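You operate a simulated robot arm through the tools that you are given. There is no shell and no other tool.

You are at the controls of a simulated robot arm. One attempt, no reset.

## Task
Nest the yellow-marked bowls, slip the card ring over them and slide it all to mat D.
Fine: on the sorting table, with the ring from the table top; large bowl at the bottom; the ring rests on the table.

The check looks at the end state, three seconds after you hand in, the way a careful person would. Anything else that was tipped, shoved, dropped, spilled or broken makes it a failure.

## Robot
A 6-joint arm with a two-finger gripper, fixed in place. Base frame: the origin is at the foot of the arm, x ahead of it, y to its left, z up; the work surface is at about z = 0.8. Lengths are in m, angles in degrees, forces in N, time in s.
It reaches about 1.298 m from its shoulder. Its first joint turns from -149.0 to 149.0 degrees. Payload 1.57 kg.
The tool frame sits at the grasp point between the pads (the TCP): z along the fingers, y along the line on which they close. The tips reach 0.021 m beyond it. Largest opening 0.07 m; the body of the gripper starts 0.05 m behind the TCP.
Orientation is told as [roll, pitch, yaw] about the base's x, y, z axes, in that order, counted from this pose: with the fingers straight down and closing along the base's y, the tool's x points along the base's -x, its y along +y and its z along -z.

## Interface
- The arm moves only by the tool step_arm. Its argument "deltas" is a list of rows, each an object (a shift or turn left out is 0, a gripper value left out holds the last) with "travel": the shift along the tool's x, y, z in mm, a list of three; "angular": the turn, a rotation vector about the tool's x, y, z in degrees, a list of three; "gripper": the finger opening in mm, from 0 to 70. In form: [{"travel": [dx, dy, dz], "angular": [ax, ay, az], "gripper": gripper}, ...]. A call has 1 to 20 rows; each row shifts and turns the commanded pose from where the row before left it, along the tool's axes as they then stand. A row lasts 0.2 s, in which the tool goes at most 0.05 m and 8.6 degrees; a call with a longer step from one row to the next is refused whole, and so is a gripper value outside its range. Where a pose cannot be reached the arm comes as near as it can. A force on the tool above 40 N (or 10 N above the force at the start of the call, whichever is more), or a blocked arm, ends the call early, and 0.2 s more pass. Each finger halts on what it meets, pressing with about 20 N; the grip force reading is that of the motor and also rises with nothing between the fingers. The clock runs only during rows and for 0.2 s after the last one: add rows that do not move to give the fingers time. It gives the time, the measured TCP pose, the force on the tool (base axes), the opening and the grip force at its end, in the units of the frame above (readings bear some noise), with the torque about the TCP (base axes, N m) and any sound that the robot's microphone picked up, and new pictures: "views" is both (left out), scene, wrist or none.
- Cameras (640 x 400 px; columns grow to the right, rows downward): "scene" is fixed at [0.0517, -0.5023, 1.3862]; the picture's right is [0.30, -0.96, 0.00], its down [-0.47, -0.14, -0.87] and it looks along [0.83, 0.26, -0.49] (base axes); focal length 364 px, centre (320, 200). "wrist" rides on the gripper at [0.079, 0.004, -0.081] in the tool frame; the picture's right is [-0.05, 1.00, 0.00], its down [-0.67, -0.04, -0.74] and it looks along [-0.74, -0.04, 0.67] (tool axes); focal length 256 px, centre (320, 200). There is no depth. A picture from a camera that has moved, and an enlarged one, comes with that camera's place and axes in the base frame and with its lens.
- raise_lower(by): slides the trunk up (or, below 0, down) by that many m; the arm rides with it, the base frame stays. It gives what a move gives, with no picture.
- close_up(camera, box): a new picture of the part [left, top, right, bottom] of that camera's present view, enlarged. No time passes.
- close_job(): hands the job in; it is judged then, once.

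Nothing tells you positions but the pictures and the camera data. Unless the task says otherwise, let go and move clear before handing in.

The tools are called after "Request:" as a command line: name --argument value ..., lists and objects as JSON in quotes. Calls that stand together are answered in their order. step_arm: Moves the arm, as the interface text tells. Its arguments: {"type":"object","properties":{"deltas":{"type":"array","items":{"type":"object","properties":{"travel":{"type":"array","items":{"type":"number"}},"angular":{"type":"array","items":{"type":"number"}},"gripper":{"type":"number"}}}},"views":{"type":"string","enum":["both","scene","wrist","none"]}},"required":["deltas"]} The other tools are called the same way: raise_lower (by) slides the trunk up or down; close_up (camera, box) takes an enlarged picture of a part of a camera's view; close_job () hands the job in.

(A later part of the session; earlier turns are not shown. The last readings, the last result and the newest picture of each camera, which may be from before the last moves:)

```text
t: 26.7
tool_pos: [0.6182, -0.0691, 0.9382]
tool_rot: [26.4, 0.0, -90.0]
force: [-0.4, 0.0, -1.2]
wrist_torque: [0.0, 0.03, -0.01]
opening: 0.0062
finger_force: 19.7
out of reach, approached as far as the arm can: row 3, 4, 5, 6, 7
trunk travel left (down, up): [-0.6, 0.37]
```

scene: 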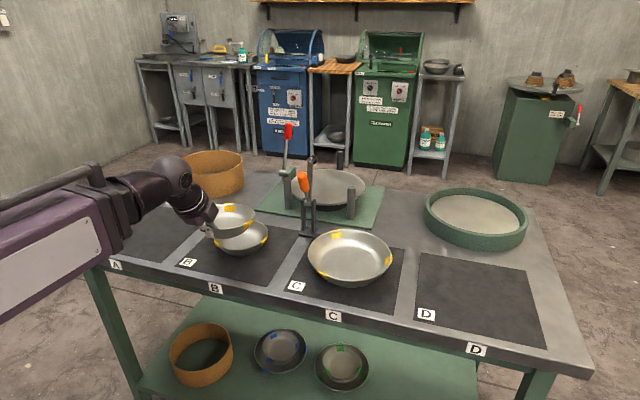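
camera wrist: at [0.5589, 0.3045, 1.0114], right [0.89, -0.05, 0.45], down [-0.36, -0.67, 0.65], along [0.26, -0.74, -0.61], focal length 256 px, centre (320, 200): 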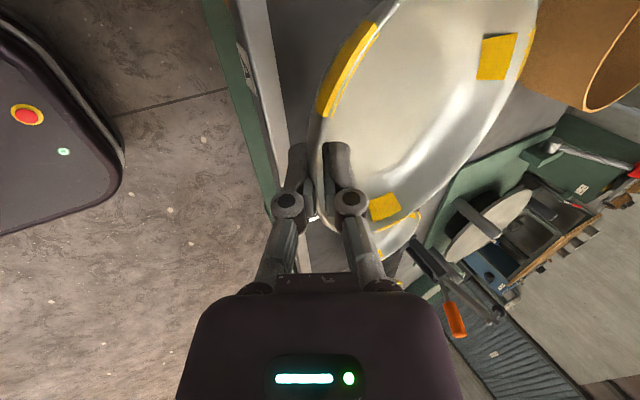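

The arm has a minimum radius, so x crept out to 0.618. That still leaves about 7 cm to the clamp. I'll continue to mat C.

Request:
step_arm --deltas '[{"travel": [-15, 0, 0]}, {"travel": [-30, 0, 0]}, {"travel": [-30, 0, 0]}, {"travel": [-30, 0, 0]}, {"travel": [-30, 0, 0]}, {"travel": [-30, 0, 0]}, {"travel": [-30, 0, 0]}, {"travel": [-30, 0, 0]}, {"travel": [-30, 0, 0]}, {"travel": [-30, 0, 0]}, {"travel": [-6, 0, 0]}, {}]' --views "both"

```text
t: 29.3
tool_pos: [0.6197, -0.3584, 0.9372]
tool_rot: [26.4, 0.0, -89.9]
force: [0.3, -0.1, -1.0]
wrist_torque: [-0.01, 0.09, -0.03]
opening: 0.0062
finger_force: 20.3
trunk travel left (down, up): [-0.6, 0.37]
camera wrist: at [0.5893, -0.2791, 1.0114], right [0.89, -0.05, 0.44], down [-0.36, -0.67, 0.65], along [0.26, -0.74, -0.62], focal length 256 px, centre (320, 200)
```

scene: 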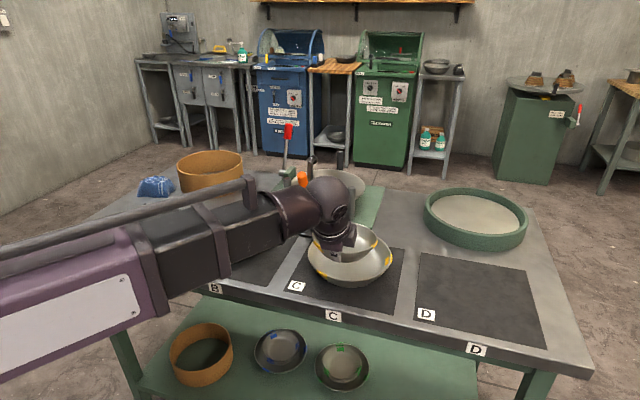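
wrist: 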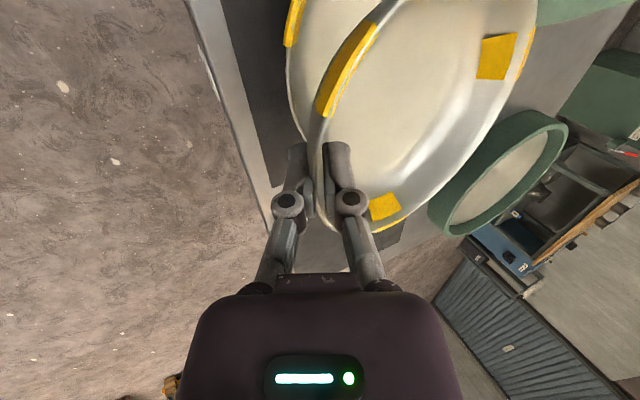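

Now I'll move forward so bowl A sits over the large bowl, offset about 1 cm toward the far side to leave the outer finger room.

Request:
step_arm --deltas '[{"travel": [-0.5, 17.9, 9.0]}, {"travel": [-0.5, 17.9, 9.0]}, {"travel": [-0.5, 17.9, 9.0]}, {}]' --views "both"

Request:
close_up --camera "scene" --box '[290, 190, 420, 300]'

Request:
close_up --camera "wrist" --box '[200, 0, 600, 260]'

```text
t: 30.3
tool_pos: [0.6802, -0.3608, 0.9372]
tool_rot: [26.5, 0.0, -90.0]
force: [0.1, -0.8, -1.2]
wrist_torque: [0.04, 0.06, -0.04]
opening: 0.0057
finger_force: 20.3
trunk travel left (down, up): [-0.6, 0.37]
camera wrist: at [0.6491, -0.2808, 1.0113], right [0.89, -0.05, 0.44], down [-0.36, -0.67, 0.65], along [0.26, -0.74, -0.62], focal length 256 px, centre (320, 200)
```

scene: 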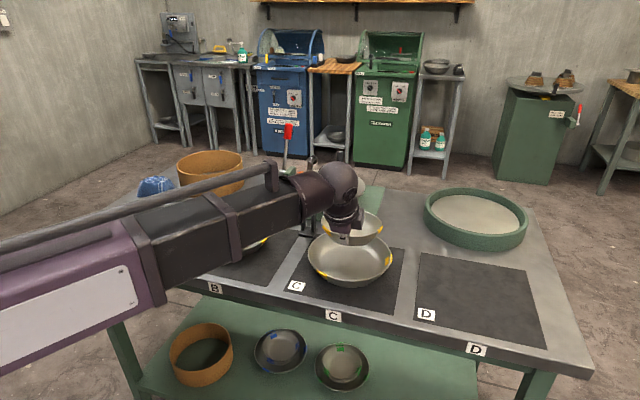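
wrist: 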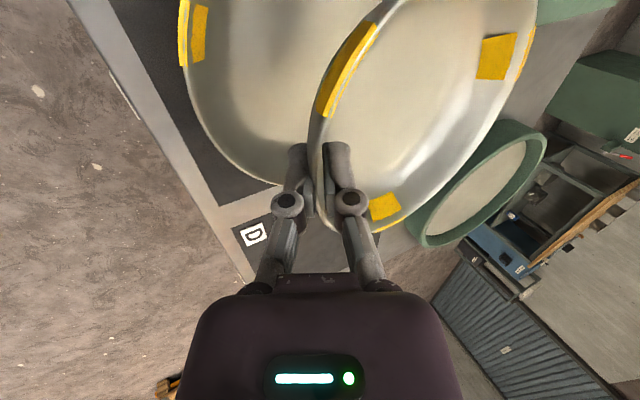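

```text
3.64 times, centred on (355, 245) of scene
camera zoom: at [0.0517, -0.5023, 1.3862], right [0.3, -0.96, 0.0], down [-0.47, -0.14, -0.87], along [0.83, 0.26, -0.49], focal length 1326 px, centre (193, 36)
```

zoom: 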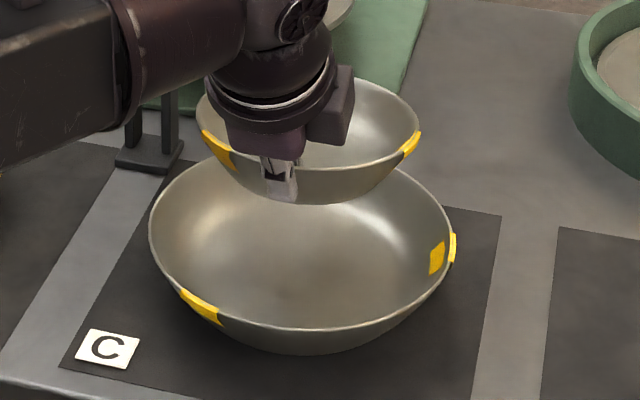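

```text
1.54 times, centred on (400, 130) of wrist
camera zoom: at [0.6491, -0.2808, 1.0113], right [0.89, -0.05, 0.44], down [-0.36, -0.67, 0.65], along [0.26, -0.74, -0.62], focal length 394 px, centre (197, 308)
```

zoom: 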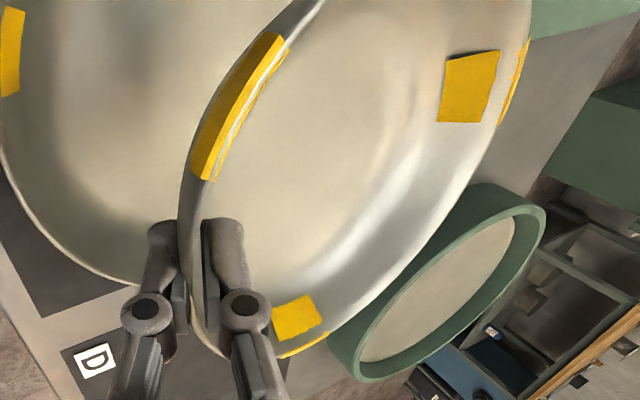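

The large bowl is centred near (0.736, -0.361) and bowl A hangs at about (0.747, -0.360), drooping roughly 5° at the far side. I'll level it by tilting the gripper a bit more, then check.

Request:
step_arm --deltas '[{"angular": [-2.5, 0, 0]}, {"angular": [-2.5, 0, 0]}, {}]' --views "scene"

Request:
close_up --camera "scene" --box '[290, 190, 420, 300]'

```text
t: 31.1
tool_pos: [0.6798, -0.3618, 0.9458]
tool_rot: [31.5, -0.1, -90.0]
force: [-0.4, 0.8, -1.7]
wrist_torque: [0.0, 0.07, 0.01]
opening: 0.006
finger_force: 19.6
out of reach, approached as far as the arm can: row 1, 2
trunk travel left (down, up): [-0.6, 0.37]
```

scene: 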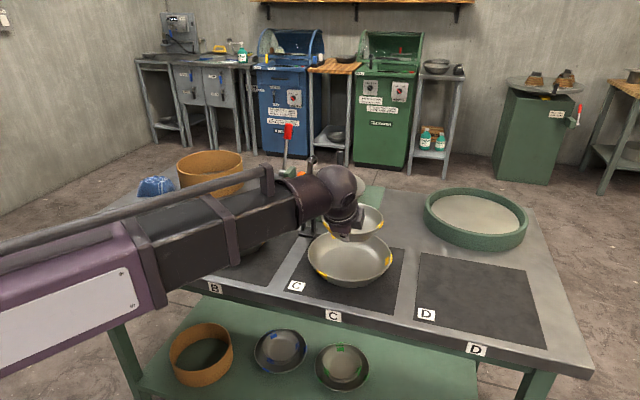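

```text
3.64 times, centred on (355, 245) of scene
camera zoom: at [0.0517, -0.5023, 1.3862], right [0.3, -0.96, 0.0], down [-0.47, -0.14, -0.87], along [0.83, 0.26, -0.49], focal length 1326 px, centre (193, 36)
```

zoom: 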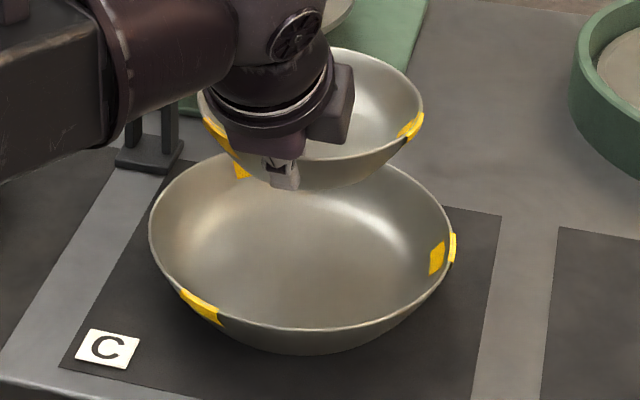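

The bowl is now close to level. I'll lower it into the large bowl in stages.

Request:
raise_lower --by -0.08

Request:
close_up --camera "scene" --box '[290, 190, 420, 300]'

Request:
close_up --camera "wrist" --box '[160, 0, 560, 260]'

```text
t: 32.2
tool_pos: [0.6792, -0.3621, 0.8665]
tool_rot: [31.5, 0.1, -90.0]
force: [-0.5, 0.4, -2.5]
wrist_torque: [0.0, 0.07, -0.04]
opening: 0.0062
finger_force: 19.6
trunk travel left (down, up): [-0.52, 0.45]
```

```text
3.64 times, centred on (355, 245) of scene
camera zoom: at [0.0517, -0.5023, 1.3862], right [0.3, -0.96, 0.0], down [-0.47, -0.14, -0.87], along [0.83, 0.26, -0.49], focal length 1326 px, centre (193, 36)
```

zoom: 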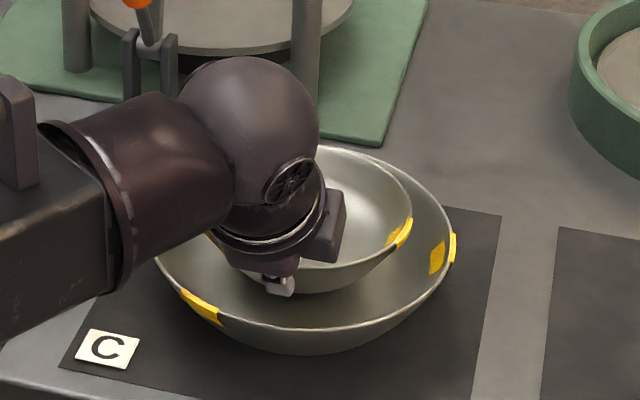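

```text
1.54 times, centred on (360, 130) of wrist
camera zoom: at [0.6422, -0.2816, 0.9362], right [0.85, -0.05, 0.52], down [-0.42, -0.67, 0.62], along [0.31, -0.74, -0.59], focal length 394 px, centre (258, 308)
```

zoom: 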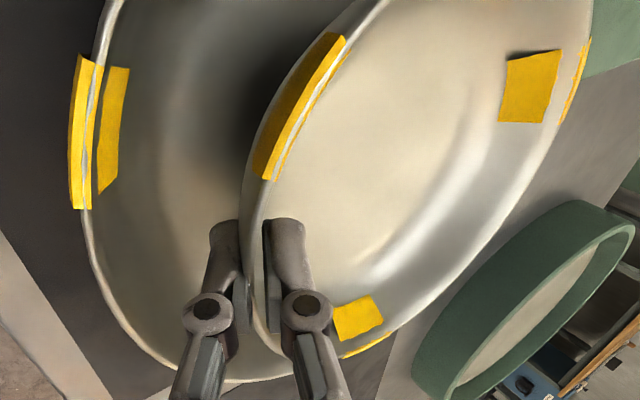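

Request:
raise_lower --by -0.014

```text
t: 32.9
tool_pos: [0.679, -0.3622, 0.8538]
tool_rot: [31.6, 0.0, -90.0]
force: [2.9, -1.7, 15.4]
wrist_torque: [-0.05, -0.37, -0.03]
opening: 0.0058
finger_force: 19.9
trunk travel left (down, up): [-0.506, 0.464]
```

Contact came a little early, at 15 N upward. I'll look at what is touching.

Request:
close_up --camera "wrist" --box '[160, 0, 560, 260]'

Request:
close_up --camera "scene" --box '[300, 210, 410, 300]'

```text
1.54 times, centred on (360, 130) of wrist
camera zoom: at [0.6418, -0.2815, 0.9233], right [0.85, -0.05, 0.52], down [-0.42, -0.67, 0.62], along [0.32, -0.74, -0.59], focal length 394 px, centre (258, 308)
```

zoom: 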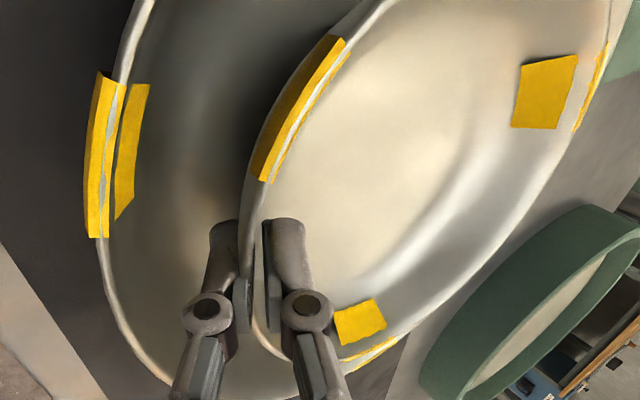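

```text
4.44 times, centred on (355, 255) of scene
camera zoom: at [0.0517, -0.5023, 1.3862], right [0.3, -0.96, 0.0], down [-0.47, -0.14, -0.87], along [0.83, 0.26, -0.49], focal length 1620 px, centre (164, -44)
```

zoom: 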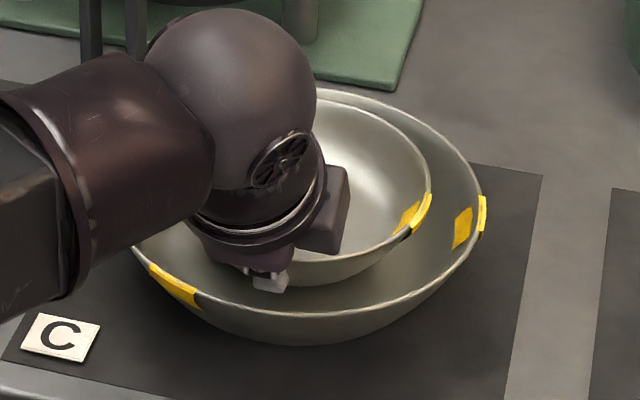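

Bowl A is touching the large bowl's far wall because it sits too far forward, and there is plenty of room for the outer finger on the near side. I'll lift slightly, pull back 9 mm, and lower again.

Request:
raise_lower --by 0.012

Request:
step_arm --deltas '[{"travel": [0, -7.7, -4.7]}, {}]' --views "wrist"

```text
t: 33.5
tool_pos: [0.6799, -0.3613, 0.8638]
tool_rot: [31.4, 0.0, -90.0]
force: [0.1, 0.4, -0.6]
wrist_torque: [0.0, 0.06, -0.01]
opening: 0.0061
finger_force: 19.6
trunk travel left (down, up): [-0.518, 0.452]
```

```text
t: 34.1
tool_pos: [0.6715, -0.3621, 0.8642]
tool_rot: [31.5, 0.0, -90.0]
force: [-0.2, 1.1, -1.5]
wrist_torque: [0.03, 0.08, 0.02]
opening: 0.0063
finger_force: 20.7
trunk travel left (down, up): [-0.518, 0.452]
camera wrist: at [0.6339, -0.2816, 0.9342], right [0.85, -0.05, 0.52], down [-0.42, -0.67, 0.62], along [0.31, -0.74, -0.59], focal length 256 px, centre (320, 200)
```

wrist: 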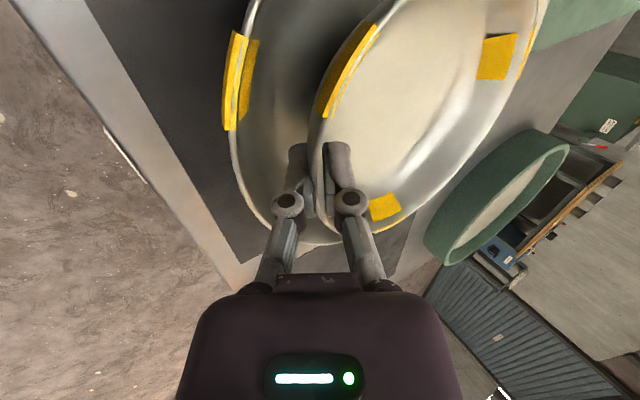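

Request:
raise_lower --by -0.012

```text
t: 34.7
tool_pos: [0.6707, -0.3611, 0.8519]
tool_rot: [31.6, 0.0, -90.0]
force: [0.8, -1.6, 13.5]
wrist_torque: [-0.04, -0.29, -0.07]
opening: 0.0059
finger_force: 19.8
trunk travel left (down, up): [-0.506, 0.464]
```

Request:
close_up --camera "scene" --box '[300, 210, 410, 300]'

Request:
close_up --camera "wrist" --box '[200, 0, 560, 240]'

```text
4.44 times, centred on (355, 255) of scene
camera zoom: at [0.0517, -0.5023, 1.3862], right [0.3, -0.96, 0.0], down [-0.47, -0.14, -0.87], along [0.83, 0.26, -0.49], focal length 1620 px, centre (164, -44)
```

zoom: 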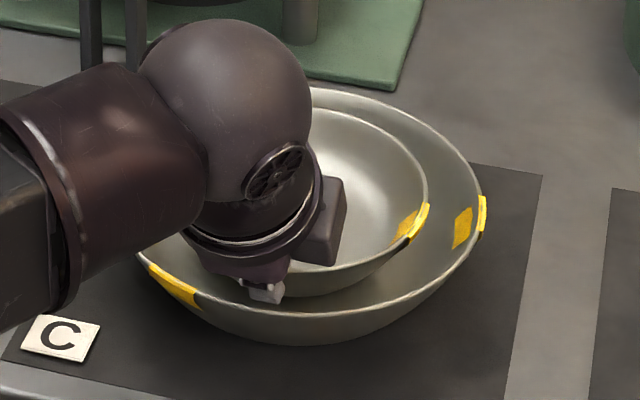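

```text
1.67 times, centred on (380, 120) of wrist
camera zoom: at [0.6336, -0.2815, 0.9232], right [0.85, -0.05, 0.52], down [-0.42, -0.67, 0.62], along [0.32, -0.74, -0.59], focal length 427 px, centre (220, 333)
```

zoom: 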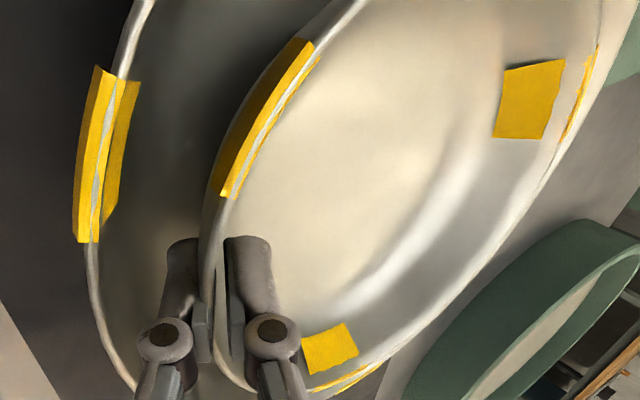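

Bowl A is resting near-centred in the large bowl with its near base edge touching the floor. I'll unload a couple of millimetres, then open the fingers slightly.

Request:
raise_lower --by 0.002

Request:
step_arm --deltas '[{"gripper": 10}, {"gripper": 14}, {"gripper": 16}, {}]' --views "both"

Request:
close_up --camera "scene" --box '[300, 210, 410, 300]'

Request:
close_up --camera "wrist" --box '[200, 0, 560, 240]'

```text
t: 35.2
tool_pos: [0.6712, -0.361, 0.8536]
tool_rot: [31.4, 0.0, -90.0]
force: [-0.1, -0.1, -1.1]
wrist_torque: [-0.02, 0.05, 0.01]
opening: 0.0058
finger_force: 20.6
trunk travel left (down, up): [-0.508, 0.462]
```

```text
t: 36.2
tool_pos: [0.6724, -0.3619, 0.854]
tool_rot: [31.5, 0.0, -90.0]
force: [-0.3, 0.1, 0.1]
wrist_torque: [-0.02, 0.0, 0.01]
opening: 0.016
finger_force: 0.1
trunk travel left (down, up): [-0.508, 0.462]
camera wrist: at [0.6339, -0.2816, 0.9242], right [0.85, -0.05, 0.52], down [-0.42, -0.67, 0.62], along [0.31, -0.74, -0.59], focal length 256 px, centre (320, 200)
```

scene: 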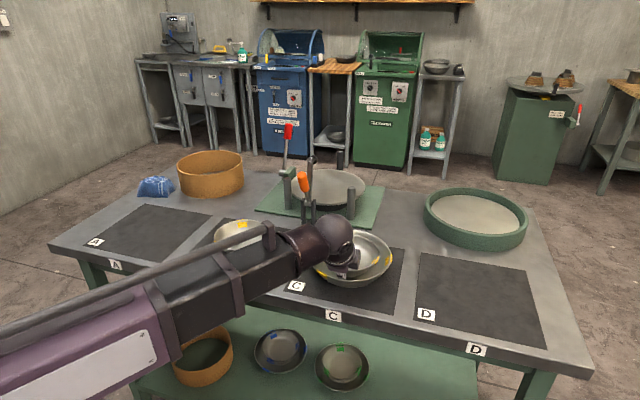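
wrist: 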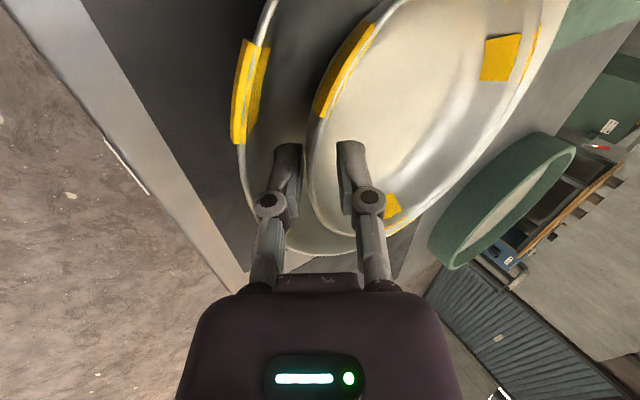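

```text
4.44 times, centred on (355, 255) of scene
camera zoom: at [0.0517, -0.5023, 1.3862], right [0.3, -0.96, 0.0], down [-0.47, -0.14, -0.87], along [0.83, 0.26, -0.49], focal length 1620 px, centre (164, -44)
```

zoom: 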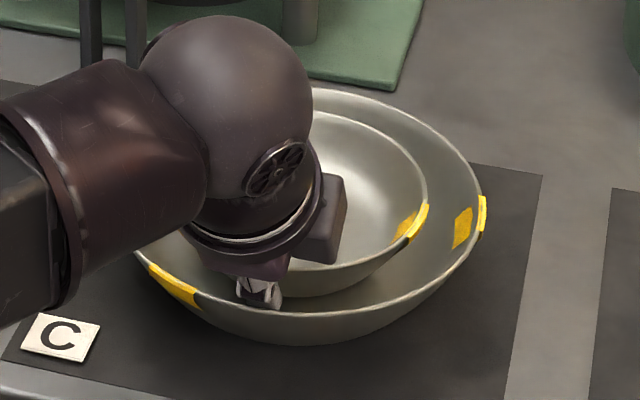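

```text
1.67 times, centred on (380, 120) of wrist
camera zoom: at [0.6339, -0.2816, 0.9242], right [0.85, -0.05, 0.52], down [-0.42, -0.67, 0.62], along [0.31, -0.74, -0.59], focal length 427 px, centre (220, 333)
```

zoom: 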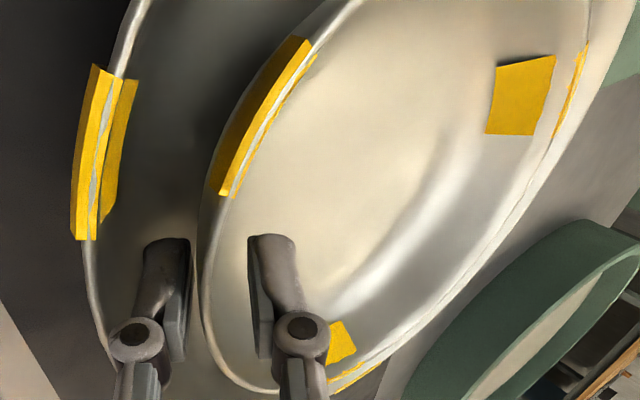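

Bowl A is seated in the large bowl. The fingers lean with the wall, so I'll back out alternately up and backward to avoid hooking the rim.

Request:
raise_lower --by 0.008

Request:
step_arm --deltas '[{"travel": [0, -6.0, -3.7]}, {}]' --views "wrist"

```text
t: 36.8
tool_pos: [0.6721, -0.3615, 0.8624]
tool_rot: [31.5, 0.0, -90.0]
force: [0.3, 0.2, -0.2]
wrist_torque: [-0.01, -0.02, 0.01]
opening: 0.0159
finger_force: 0.0
trunk travel left (down, up): [-0.516, 0.454]
```

```text
t: 37.4
tool_pos: [0.6637, -0.3607, 0.8625]
tool_rot: [31.5, 0.0, -90.0]
force: [0.1, 0.4, -0.1]
wrist_torque: [-0.02, 0.01, -0.01]
opening: 0.016
finger_force: 0.1
trunk travel left (down, up): [-0.516, 0.454]
camera wrist: at [0.6264, -0.282, 0.9323], right [0.85, -0.05, 0.52], down [-0.42, -0.67, 0.62], along [0.31, -0.74, -0.59], focal length 256 px, centre (320, 200)
```

wrist: 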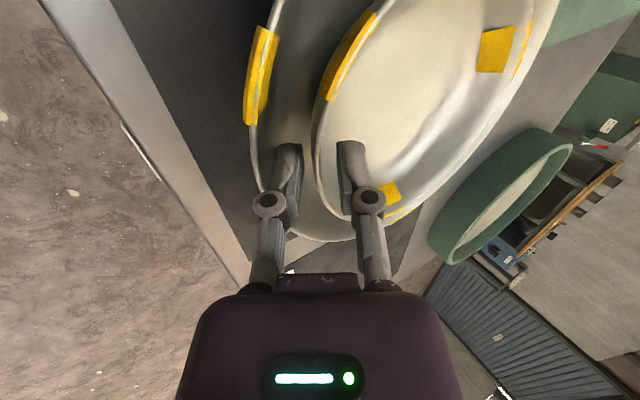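

Request:
raise_lower --by 0.012

Request:
step_arm --deltas '[{"travel": [0, -6.0, -3.7]}, {}]' --views "wrist"

Request:
close_up --camera "wrist" --box '[200, 0, 560, 240]'

```text
t: 38.0
tool_pos: [0.6637, -0.363, 0.8732]
tool_rot: [31.5, 0.0, -90.0]
force: [0.2, 0.0, -0.1]
wrist_torque: [-0.02, -0.01, -0.04]
opening: 0.0162
finger_force: 0.2
trunk travel left (down, up): [-0.528, 0.442]
```

```text
t: 38.5
tool_pos: [0.6554, -0.3624, 0.8746]
tool_rot: [31.5, 0.0, -90.0]
force: [0.2, -0.1, 0.5]
wrist_torque: [-0.01, 0.0, 0.02]
opening: 0.016
finger_force: 0.1
trunk travel left (down, up): [-0.528, 0.442]
camera wrist: at [0.6193, -0.2818, 0.9443], right [0.85, -0.05, 0.52], down [-0.42, -0.67, 0.62], along [0.32, -0.74, -0.59], focal length 256 px, centre (320, 200)
```

wrist: 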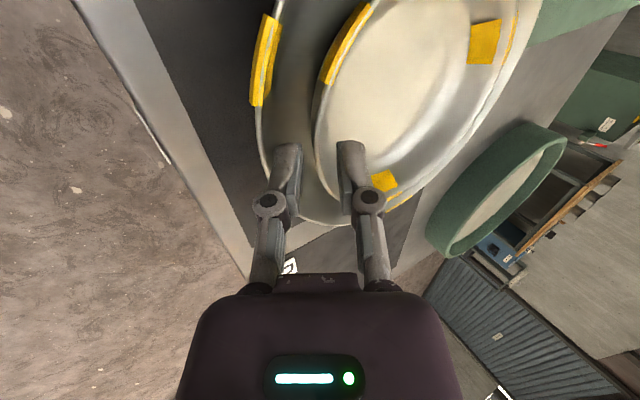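

```text
1.67 times, centred on (380, 120) of wrist
camera zoom: at [0.6193, -0.2818, 0.9443], right [0.85, -0.05, 0.52], down [-0.42, -0.67, 0.62], along [0.32, -0.74, -0.59], focal length 427 px, centre (220, 333)
```

zoom: 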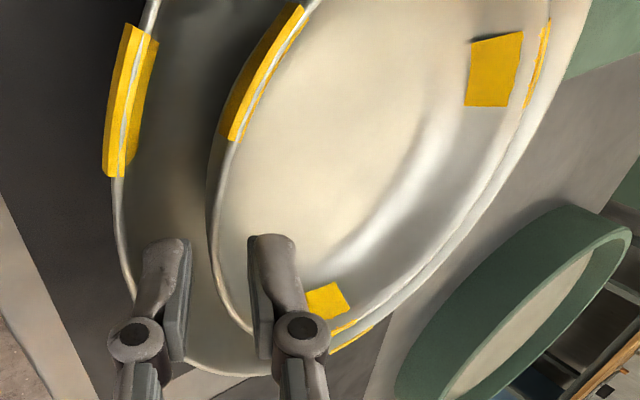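

Request:
raise_lower --by 0.013

Request:
step_arm --deltas '[{"travel": [0, -7.0, -4.3]}, {}]' --views "none"

Request:
raise_lower --by 0.05

Request:
step_arm --deltas '[{}]' --views "both"

```text
t: 39.2
tool_pos: [0.6569, -0.3618, 0.8857]
tool_rot: [31.6, 0.1, -90.1]
force: [0.9, 0.7, -0.1]
wrist_torque: [-0.03, 0.0, -0.01]
opening: 0.0159
finger_force: 0.1
trunk travel left (down, up): [-0.541, 0.429]
```

```text
t: 39.8
tool_pos: [0.6486, -0.3622, 0.8874]
tool_rot: [31.6, 0.0, -90.0]
force: [-0.1, -0.6, -1.0]
wrist_torque: [-0.02, 0.01, 0.0]
opening: 0.0158
finger_force: 0.1
trunk travel left (down, up): [-0.541, 0.429]
```

```text
t: 40.7
tool_pos: [0.6489, -0.3624, 0.9368]
tool_rot: [31.5, 0.0, -90.0]
force: [0.6, -0.1, -0.1]
wrist_torque: [0.0, 0.01, -0.02]
opening: 0.016
finger_force: 0.1
trunk travel left (down, up): [-0.591, 0.379]
```

```text
t: 41.1
tool_pos: [0.6483, -0.3629, 0.9364]
tool_rot: [31.5, 0.0, -90.0]
force: [0.2, -0.5, -0.2]
wrist_torque: [0.01, -0.01, -0.01]
opening: 0.0159
finger_force: 0.1
trunk travel left (down, up): [-0.591, 0.379]
camera wrist: at [0.6115, -0.282, 1.0072], right [0.85, -0.05, 0.52], down [-0.42, -0.67, 0.62], along [0.31, -0.74, -0.59], focal length 256 px, centre (320, 200)
```

scene: 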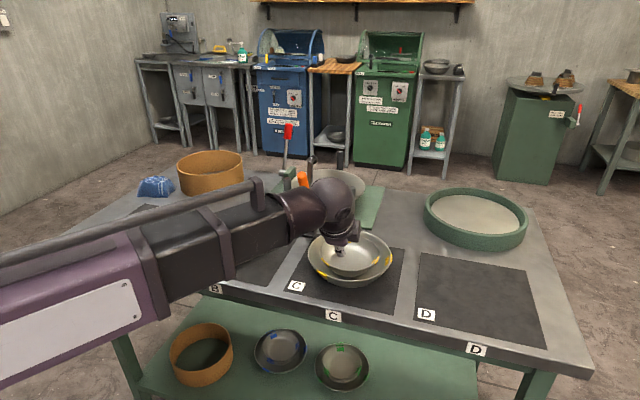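
wrist: 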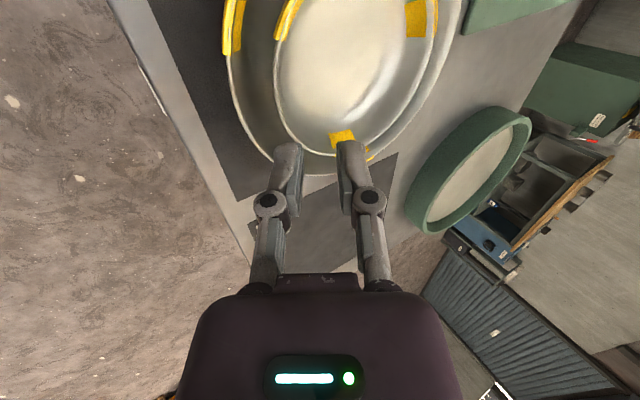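

Bowl A is nested in the large bowl. I'll carry on to bowl B at the same tilt, which matches the wall slope better, with the opening set to 30 mm.

Request:
step_arm --deltas '[{"travel": [15, 0, 0], "gripper": 30}, {"travel": [30, 0, 0]}, {"travel": [30, 0, 0]}, {"travel": [30, 0, 0]}, {"travel": [30, 0, 0]}, {"travel": [30, 0, 0]}, {"travel": [30, 0, 0]}, {"travel": [30, 0, 0]}, {"travel": [30, 0, 0]}, {"travel": [30, 0, 0]}, {"travel": [8, 0, 0]}, {}]' --views "both"

Request:
close_up --camera "scene" --box '[290, 205, 410, 300]'

```text
t: 43.7
tool_pos: [0.6486, -0.0688, 0.9379]
tool_rot: [31.5, 0.1, -90.0]
force: [0.1, 0.0, -1.0]
wrist_torque: [0.0, 0.03, 0.0]
opening: 0.0299
finger_force: 0.1
trunk travel left (down, up): [-0.591, 0.379]
camera wrist: at [0.6111, 0.0113, 1.0073], right [0.85, -0.05, 0.52], down [-0.42, -0.67, 0.62], along [0.31, -0.74, -0.59], focal length 256 px, centre (320, 200)
```

scene: 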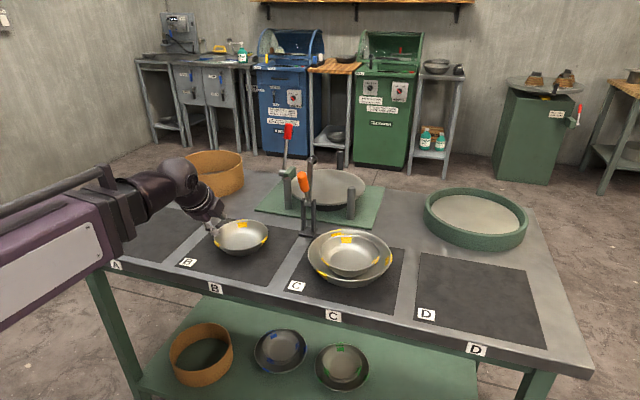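
wrist: 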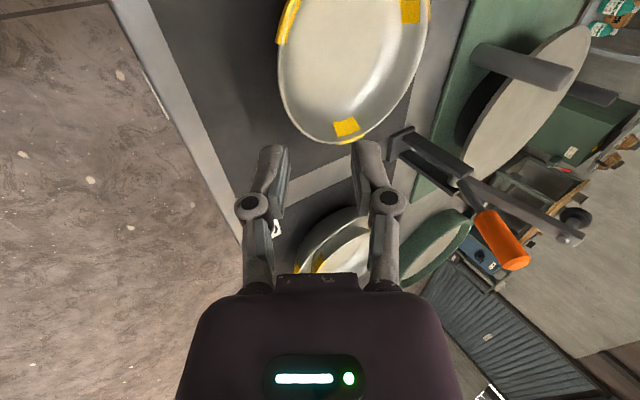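

```text
4.21 times, centred on (350, 252) of scene
camera zoom: at [0.0517, -0.5023, 1.3862], right [0.3, -0.96, 0.0], down [-0.47, -0.14, -0.87], along [0.83, 0.26, -0.49], focal length 1535 px, centre (194, -21)
```

zoom: 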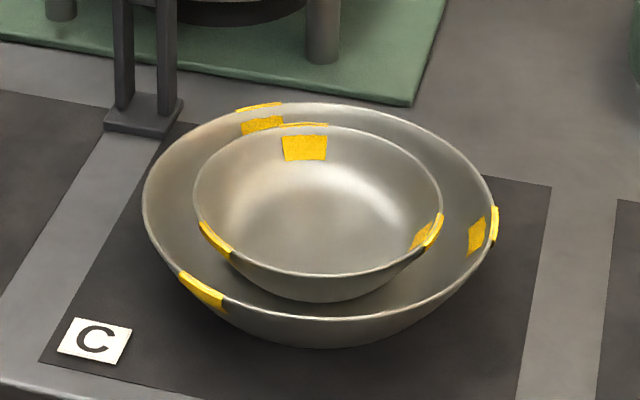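

Bowl A sits level and roughly centred in the large bowl. Bowl B's near rim is where I expected, at about x 0.673 and z 0.838. I'll line up the fingers and descend, gripping it a bit shallower this time.

Request:
step_arm --deltas '[{"travel": [0, 17.5, 10.7]}, {}]' --views "none"

Request:
raise_lower --by -0.075

Request:
close_up --camera "wrist" --box '[200, 60, 440, 260]'

Request:
close_up --camera "scene" --box '[180, 180, 290, 270]'

```text
t: 44.3
tool_pos: [0.6686, -0.0685, 0.9375]
tool_rot: [31.5, 0.1, -90.0]
force: [-1.1, 0.0, 0.4]
wrist_torque: [0.01, -0.02, 0.01]
opening: 0.0302
finger_force: 0.0
trunk travel left (down, up): [-0.591, 0.379]
```

```text
t: 45.4
tool_pos: [0.6694, -0.0693, 0.8614]
tool_rot: [31.5, 0.0, -90.0]
force: [0.4, -0.2, 0.8]
wrist_torque: [0.0, -0.05, -0.02]
opening: 0.03
finger_force: 0.1
trunk travel left (down, up): [-0.516, 0.454]
```

```text
2.00 times, centred on (320, 160) of wrist
camera zoom: at [0.6319, 0.0108, 0.9323], right [0.85, -0.05, 0.52], down [-0.42, -0.67, 0.62], along [0.31, -0.74, -0.59], focal length 512 px, centre (320, 280)
```

zoom: 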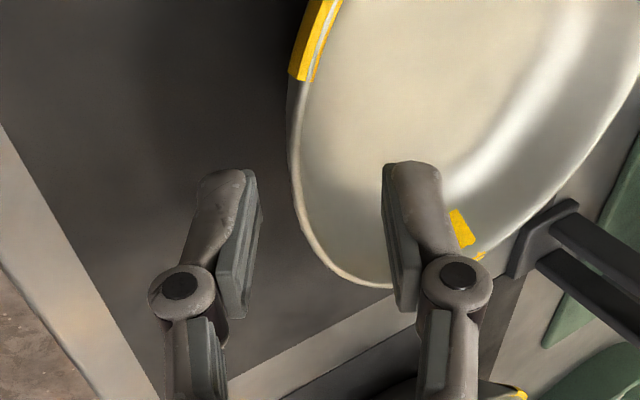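

```text
4.44 times, centred on (235, 225) of scene
camera zoom: at [0.0517, -0.5023, 1.3862], right [0.3, -0.96, 0.0], down [-0.47, -0.14, -0.87], along [0.83, 0.26, -0.49], focal length 1620 px, centre (698, 89)
```

zoom: 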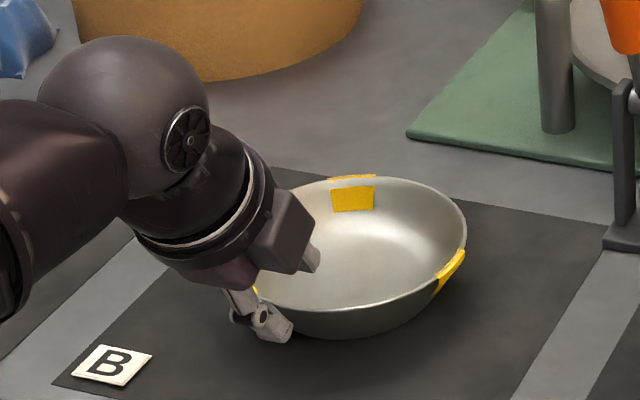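

Request:
raise_lower --by -0.018

Request:
close_up --camera "wrist" --box '[200, 60, 440, 260]'

```text
t: 46.0
tool_pos: [0.6703, -0.0691, 0.8455]
tool_rot: [31.5, 0.0, -90.0]
force: [0.4, -0.2, -0.4]
wrist_torque: [-0.01, 0.0, 0.0]
opening: 0.0299
finger_force: 0.0
trunk travel left (down, up): [-0.498, 0.472]
```

```text
2.00 times, centred on (320, 160) of wrist
camera zoom: at [0.6319, 0.0108, 0.9143], right [0.85, -0.05, 0.52], down [-0.42, -0.67, 0.62], along [0.32, -0.74, -0.59], focal length 512 px, centre (320, 280)
```

zoom: 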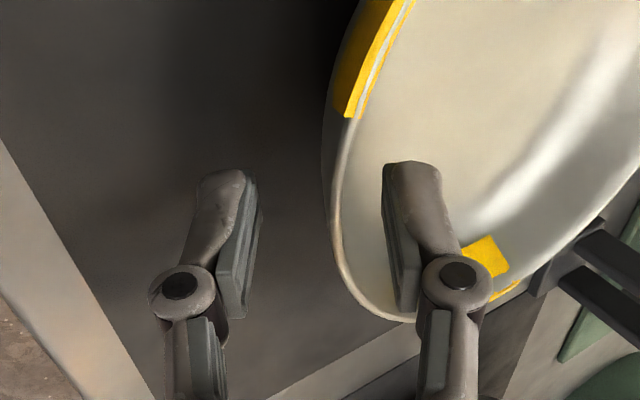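

The rim sits about 4 mm toward the inner pad. I'll centre on it, then close.

Request:
step_arm --deltas '[{"travel": [0, 4, 2.4]}, {}, {"gripper": 10}, {"gripper": 0}, {"gripper": 0}, {"gripper": 0}]' --views "wrist"

Request:
close_up --camera "wrist" --box '[200, 60, 440, 260]'

```text
t: 47.5
tool_pos: [0.6742, -0.0695, 0.8445]
tool_rot: [31.6, 0.0, -90.0]
force: [1.8, -0.2, 6.6]
wrist_torque: [-0.31, -0.27, -0.01]
opening: 0.0059
finger_force: 19.9
trunk travel left (down, up): [-0.498, 0.472]
camera wrist: at [0.6363, 0.0107, 0.9146], right [0.85, -0.05, 0.52], down [-0.42, -0.67, 0.62], along [0.32, -0.74, -0.59], focal length 256 px, centre (320, 200)
```

wrist: 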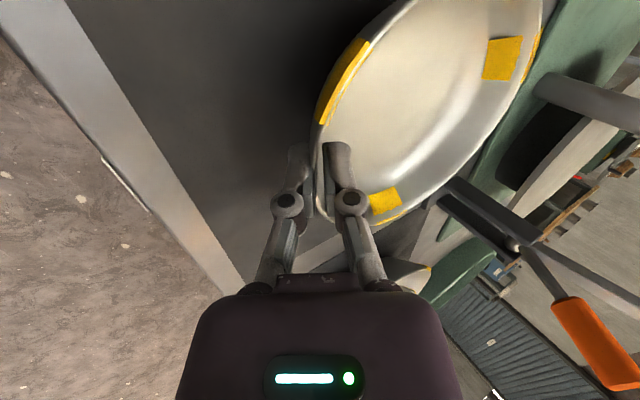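

```text
2.00 times, centred on (320, 160) of wrist
camera zoom: at [0.6363, 0.0107, 0.9146], right [0.85, -0.05, 0.52], down [-0.42, -0.67, 0.62], along [0.32, -0.74, -0.59], focal length 512 px, centre (320, 280)
```

zoom: 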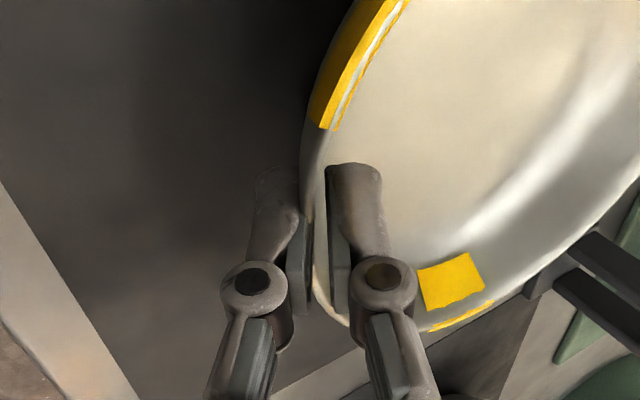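

Request:
raise_lower --by 0.03

Request:
close_up --camera "scene" --box '[180, 170, 290, 260]'

Request:
close_up --camera "wrist" --box '[200, 0, 560, 240]'

```text
t: 48.2
tool_pos: [0.6738, -0.0698, 0.8732]
tool_rot: [31.5, 0.0, -90.1]
force: [-0.6, -0.2, -0.9]
wrist_torque: [0.0, 0.06, -0.01]
opening: 0.0062
finger_force: 20.3
trunk travel left (down, up): [-0.528, 0.442]
```

```text
4.44 times, centred on (235, 215) of scene
camera zoom: at [0.0517, -0.5023, 1.3862], right [0.3, -0.96, 0.0], down [-0.47, -0.14, -0.87], along [0.83, 0.26, -0.49], focal length 1620 px, centre (698, 133)
```

zoom: 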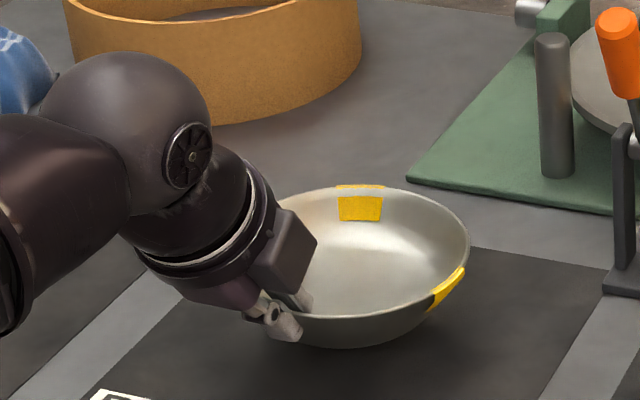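

```text
1.67 times, centred on (380, 120) of wrist
camera zoom: at [0.6366, 0.0108, 0.9442], right [0.85, -0.05, 0.52], down [-0.42, -0.67, 0.62], along [0.31, -0.74, -0.59], focal length 427 px, centre (220, 333)
```

zoom: 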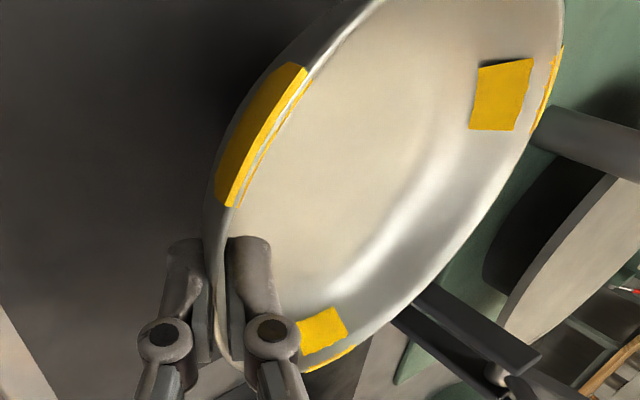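

Bowl B is held well and nearly level. I'll raise it, pull back from the clamp, and carry it to mat C.

Request:
raise_lower --by 0.075

Request:
step_arm --deltas '[{"travel": [0, -17, -10.4]}, {"travel": [0, -17, -10.4]}, {}]' --views "none"

```text
t: 49.3
tool_pos: [0.6735, -0.0687, 0.9488]
tool_rot: [31.5, 0.0, -90.0]
force: [0.3, 0.6, -1.6]
wrist_torque: [0.01, 0.07, -0.03]
opening: 0.0061
finger_force: 19.9
trunk travel left (down, up): [-0.603, 0.367]
```

```text
t: 50.1
tool_pos: [0.6335, -0.0695, 0.9494]
tool_rot: [31.5, 0.0, -90.0]
force: [-0.4, 0.0, -1.5]
wrist_torque: [0.01, 0.07, -0.03]
opening: 0.0061
finger_force: 20.0
trunk travel left (down, up): [-0.603, 0.367]
```

Request:
step_arm --deltas '[{"travel": [-15, 0, 0]}, {"travel": [-28, 0, 0]}, {"travel": [-28, 0, 0]}, {"travel": [-28, 0, 0]}, {"travel": [-28, 0, 0]}, {"travel": [-28, 0, 0]}, {"travel": [-28, 0, 0]}, {"travel": [-28, 0, 0]}, {"travel": [-28, 0, 0]}, {"travel": [-28, 0, 0]}, {"travel": [-24, 0, 0]}, {}]' --views "both"

Request:
close_up --camera "scene" --box '[290, 190, 420, 300]'

```text
t: 52.7
tool_pos: [0.6331, -0.36, 0.949]
tool_rot: [31.5, 0.2, -90.0]
force: [0.5, -0.4, -1.7]
wrist_torque: [0.0, 0.03, 0.01]
opening: 0.0059
finger_force: 20.2
trunk travel left (down, up): [-0.603, 0.367]
camera wrist: at [0.5958, -0.2805, 1.0193], right [0.85, -0.05, 0.52], down [-0.42, -0.67, 0.62], along [0.32, -0.74, -0.59], focal length 256 px, centre (320, 200)
```

scene: 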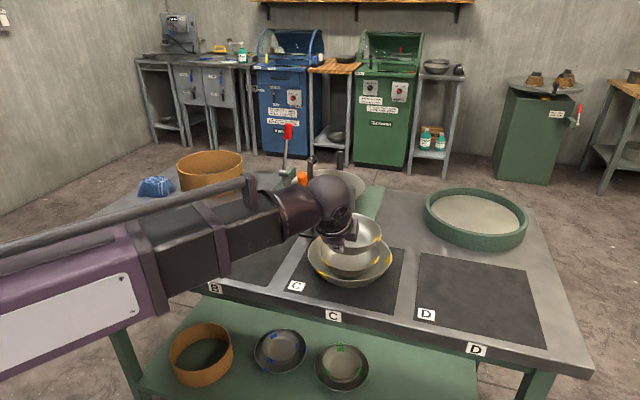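
wrist: 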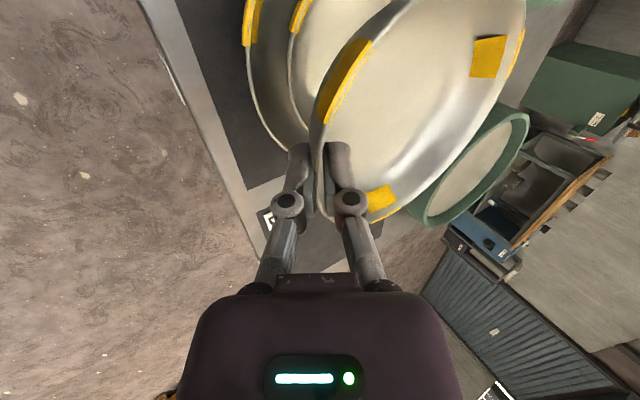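

```text
3.64 times, centred on (355, 245) of scene
camera zoom: at [0.0517, -0.5023, 1.3862], right [0.3, -0.96, 0.0], down [-0.47, -0.14, -0.87], along [0.83, 0.26, -0.49], focal length 1326 px, centre (193, 36)
```

zoom: 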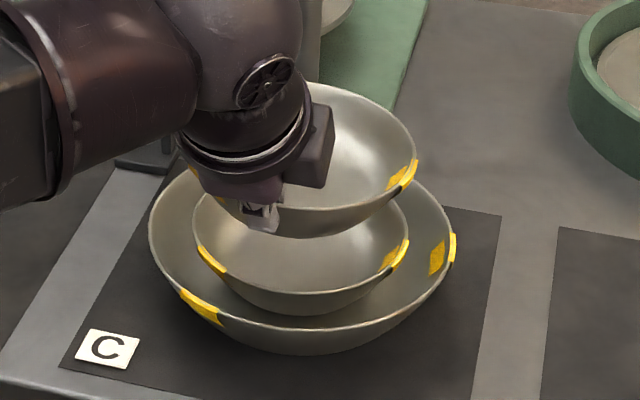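

Bowl A's centre is at about (0.738, -0.361) with its rim at z 0.852. I'll bring bowl B over it, then lower in stages.

Request:
step_arm --deltas '[{"travel": [-0.5, 14.3, 8.75]}, {"travel": [-0.5, 14.3, 8.75]}, {}]' --views "none"

Request:
raise_lower --by -0.06

Request:
close_up --camera "scene" --box '[290, 190, 420, 300]'

Request:
close_up --camera "wrist" --box '[200, 0, 560, 240]'

```text
t: 53.5
tool_pos: [0.6666, -0.3594, 0.9482]
tool_rot: [31.6, 0.0, -90.0]
force: [0.0, 0.8, -0.4]
wrist_torque: [0.01, 0.07, -0.01]
opening: 0.0062
finger_force: 20.0
trunk travel left (down, up): [-0.603, 0.367]
```

```text
t: 54.5
tool_pos: [0.6667, -0.3619, 0.8882]
tool_rot: [31.5, 0.0, -90.1]
force: [0.3, 0.5, -0.8]
wrist_torque: [-0.02, 0.09, 0.02]
opening: 0.0056
finger_force: 19.6
trunk travel left (down, up): [-0.543, 0.427]
```

```text
3.64 times, centred on (355, 245) of scene
camera zoom: at [0.0517, -0.5023, 1.3862], right [0.3, -0.96, 0.0], down [-0.47, -0.14, -0.87], along [0.83, 0.26, -0.49], focal length 1326 px, centre (193, 36)
```

zoom: 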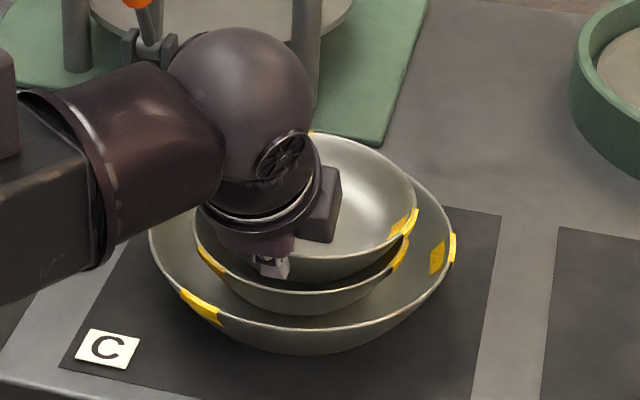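

```text
1.67 times, centred on (380, 120) of wrist
camera zoom: at [0.6297, -0.2805, 0.9593], right [0.85, -0.05, 0.52], down [-0.42, -0.67, 0.62], along [0.32, -0.74, -0.59], focal length 427 px, centre (220, 333)
```

zoom: 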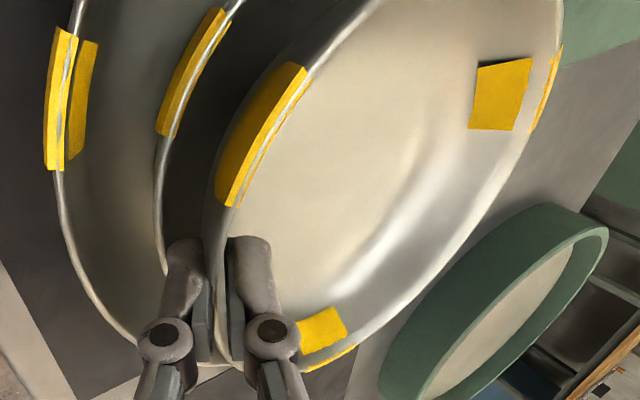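

Request:
raise_lower --by -0.009

Request:
close_up --camera "scene" --box '[300, 210, 410, 300]'

Request:
close_up --camera "wrist" --box '[220, 60, 420, 220]'

```text
t: 55.1
tool_pos: [0.6674, -0.3602, 0.8808]
tool_rot: [31.5, 0.1, -90.1]
force: [0.2, 0.6, -1.0]
wrist_torque: [0.01, 0.07, 0.0]
opening: 0.0059
finger_force: 20.1
trunk travel left (down, up): [-0.534, 0.436]
```

```text
4.44 times, centred on (355, 255) of scene
camera zoom: at [0.0517, -0.5023, 1.3862], right [0.3, -0.96, 0.0], down [-0.47, -0.14, -0.87], along [0.83, 0.26, -0.49], focal length 1620 px, centre (164, -44)
```

zoom: 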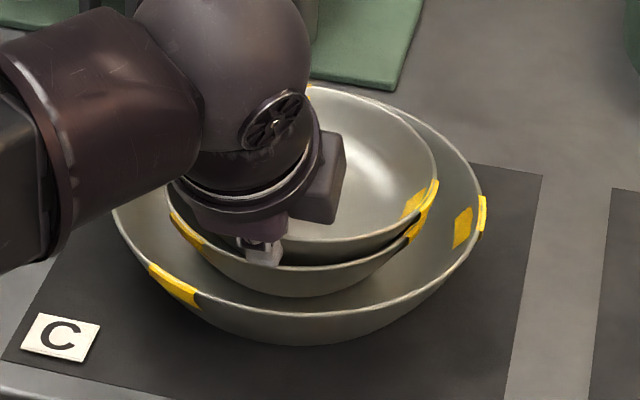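

```text
2.50 times, centred on (320, 140) of wrist
camera zoom: at [0.6297, -0.2805, 0.9502], right [0.85, -0.05, 0.52], down [-0.42, -0.67, 0.62], along [0.32, -0.74, -0.59], focal length 640 px, centre (320, 350)
```

zoom: 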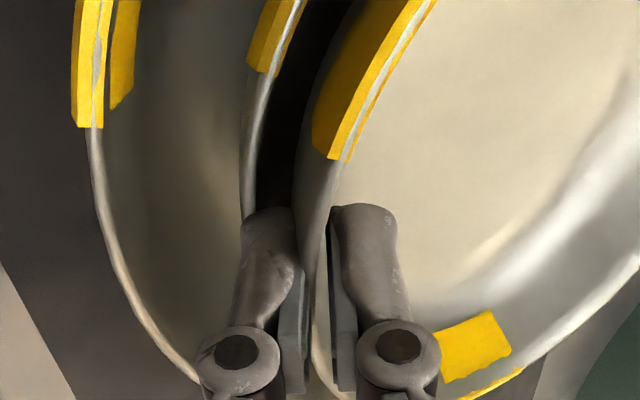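

Request:
raise_lower --by -0.003

```text
t: 55.6
tool_pos: [0.6673, -0.3602, 0.8785]
tool_rot: [31.6, 0.0, -90.0]
force: [-1.7, 0.2, 7.3]
wrist_torque: [-0.06, 0.01, -0.01]
opening: 0.0059
finger_force: 19.7
trunk travel left (down, up): [-0.531, 0.439]
```

The outer fingertip is just touching bowl A's rim, as expected. I'll lift 4 mm and open gradually so bowl B slides down into bowl A.

Request:
raise_lower --by 0.004

Request:
step_arm --deltas '[{"gripper": 7}, {"gripper": 9}, {"gripper": 11}, {"gripper": 14}, {"gripper": 16}, {}, {}]' --views "both"

Request:
close_up --camera "scene" --box '[300, 210, 410, 300]'

Request:
close_up --camera "wrist" --box '[200, 0, 560, 240]'

```text
t: 56.1
tool_pos: [0.6675, -0.3597, 0.8807]
tool_rot: [31.4, 0.0, -90.0]
force: [-0.6, 0.6, -1.0]
wrist_torque: [-0.01, 0.06, 0.01]
opening: 0.006
finger_force: 19.9
trunk travel left (down, up): [-0.535, 0.435]
```

```text
t: 57.8
tool_pos: [0.6679, -0.3604, 0.8811]
tool_rot: [31.5, 0.0, -89.9]
force: [-0.3, 0.4, -0.3]
wrist_torque: [-0.02, 0.0, 0.02]
opening: 0.0162
finger_force: 0.0
trunk travel left (down, up): [-0.535, 0.435]
camera wrist: at [0.6297, -0.2805, 0.9513], right [0.85, -0.05, 0.52], down [-0.42, -0.67, 0.62], along [0.32, -0.74, -0.59], focal length 256 px, centre (320, 200)
```

scene: 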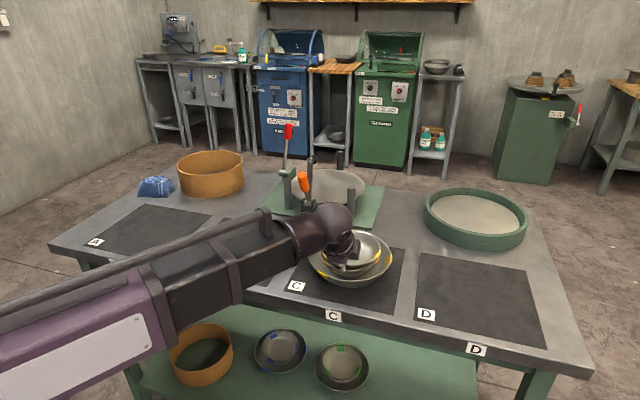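
wrist: 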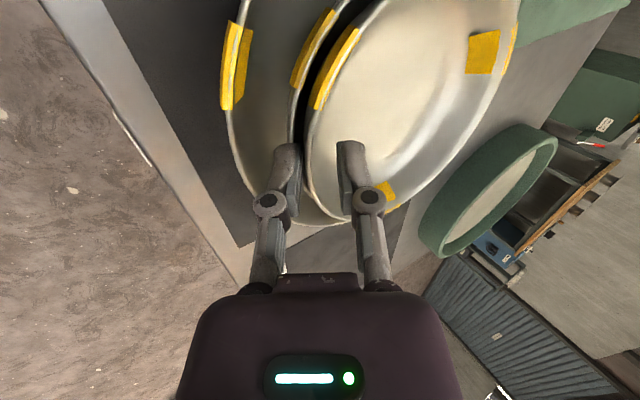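

```text
4.44 times, centred on (355, 255) of scene
camera zoom: at [0.0517, -0.5023, 1.3862], right [0.3, -0.96, 0.0], down [-0.47, -0.14, -0.87], along [0.83, 0.26, -0.49], focal length 1620 px, centre (164, -44)
```

zoom: 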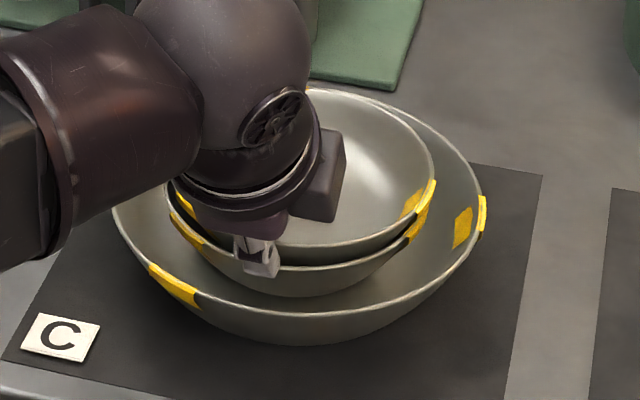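

```text
1.67 times, centred on (380, 120) of wrist
camera zoom: at [0.6297, -0.2805, 0.9513], right [0.85, -0.05, 0.52], down [-0.42, -0.67, 0.62], along [0.32, -0.74, -0.59], focal length 427 px, centre (220, 333)
```

zoom: 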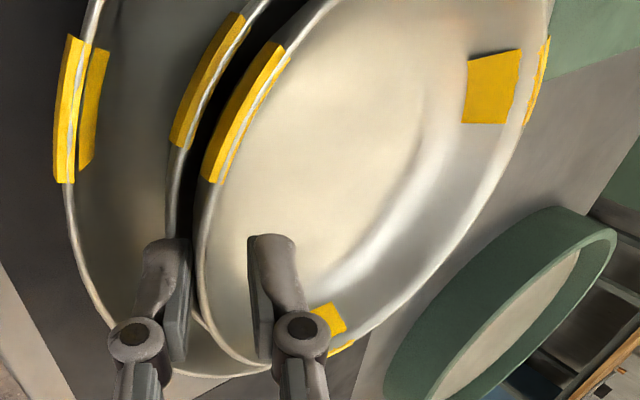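

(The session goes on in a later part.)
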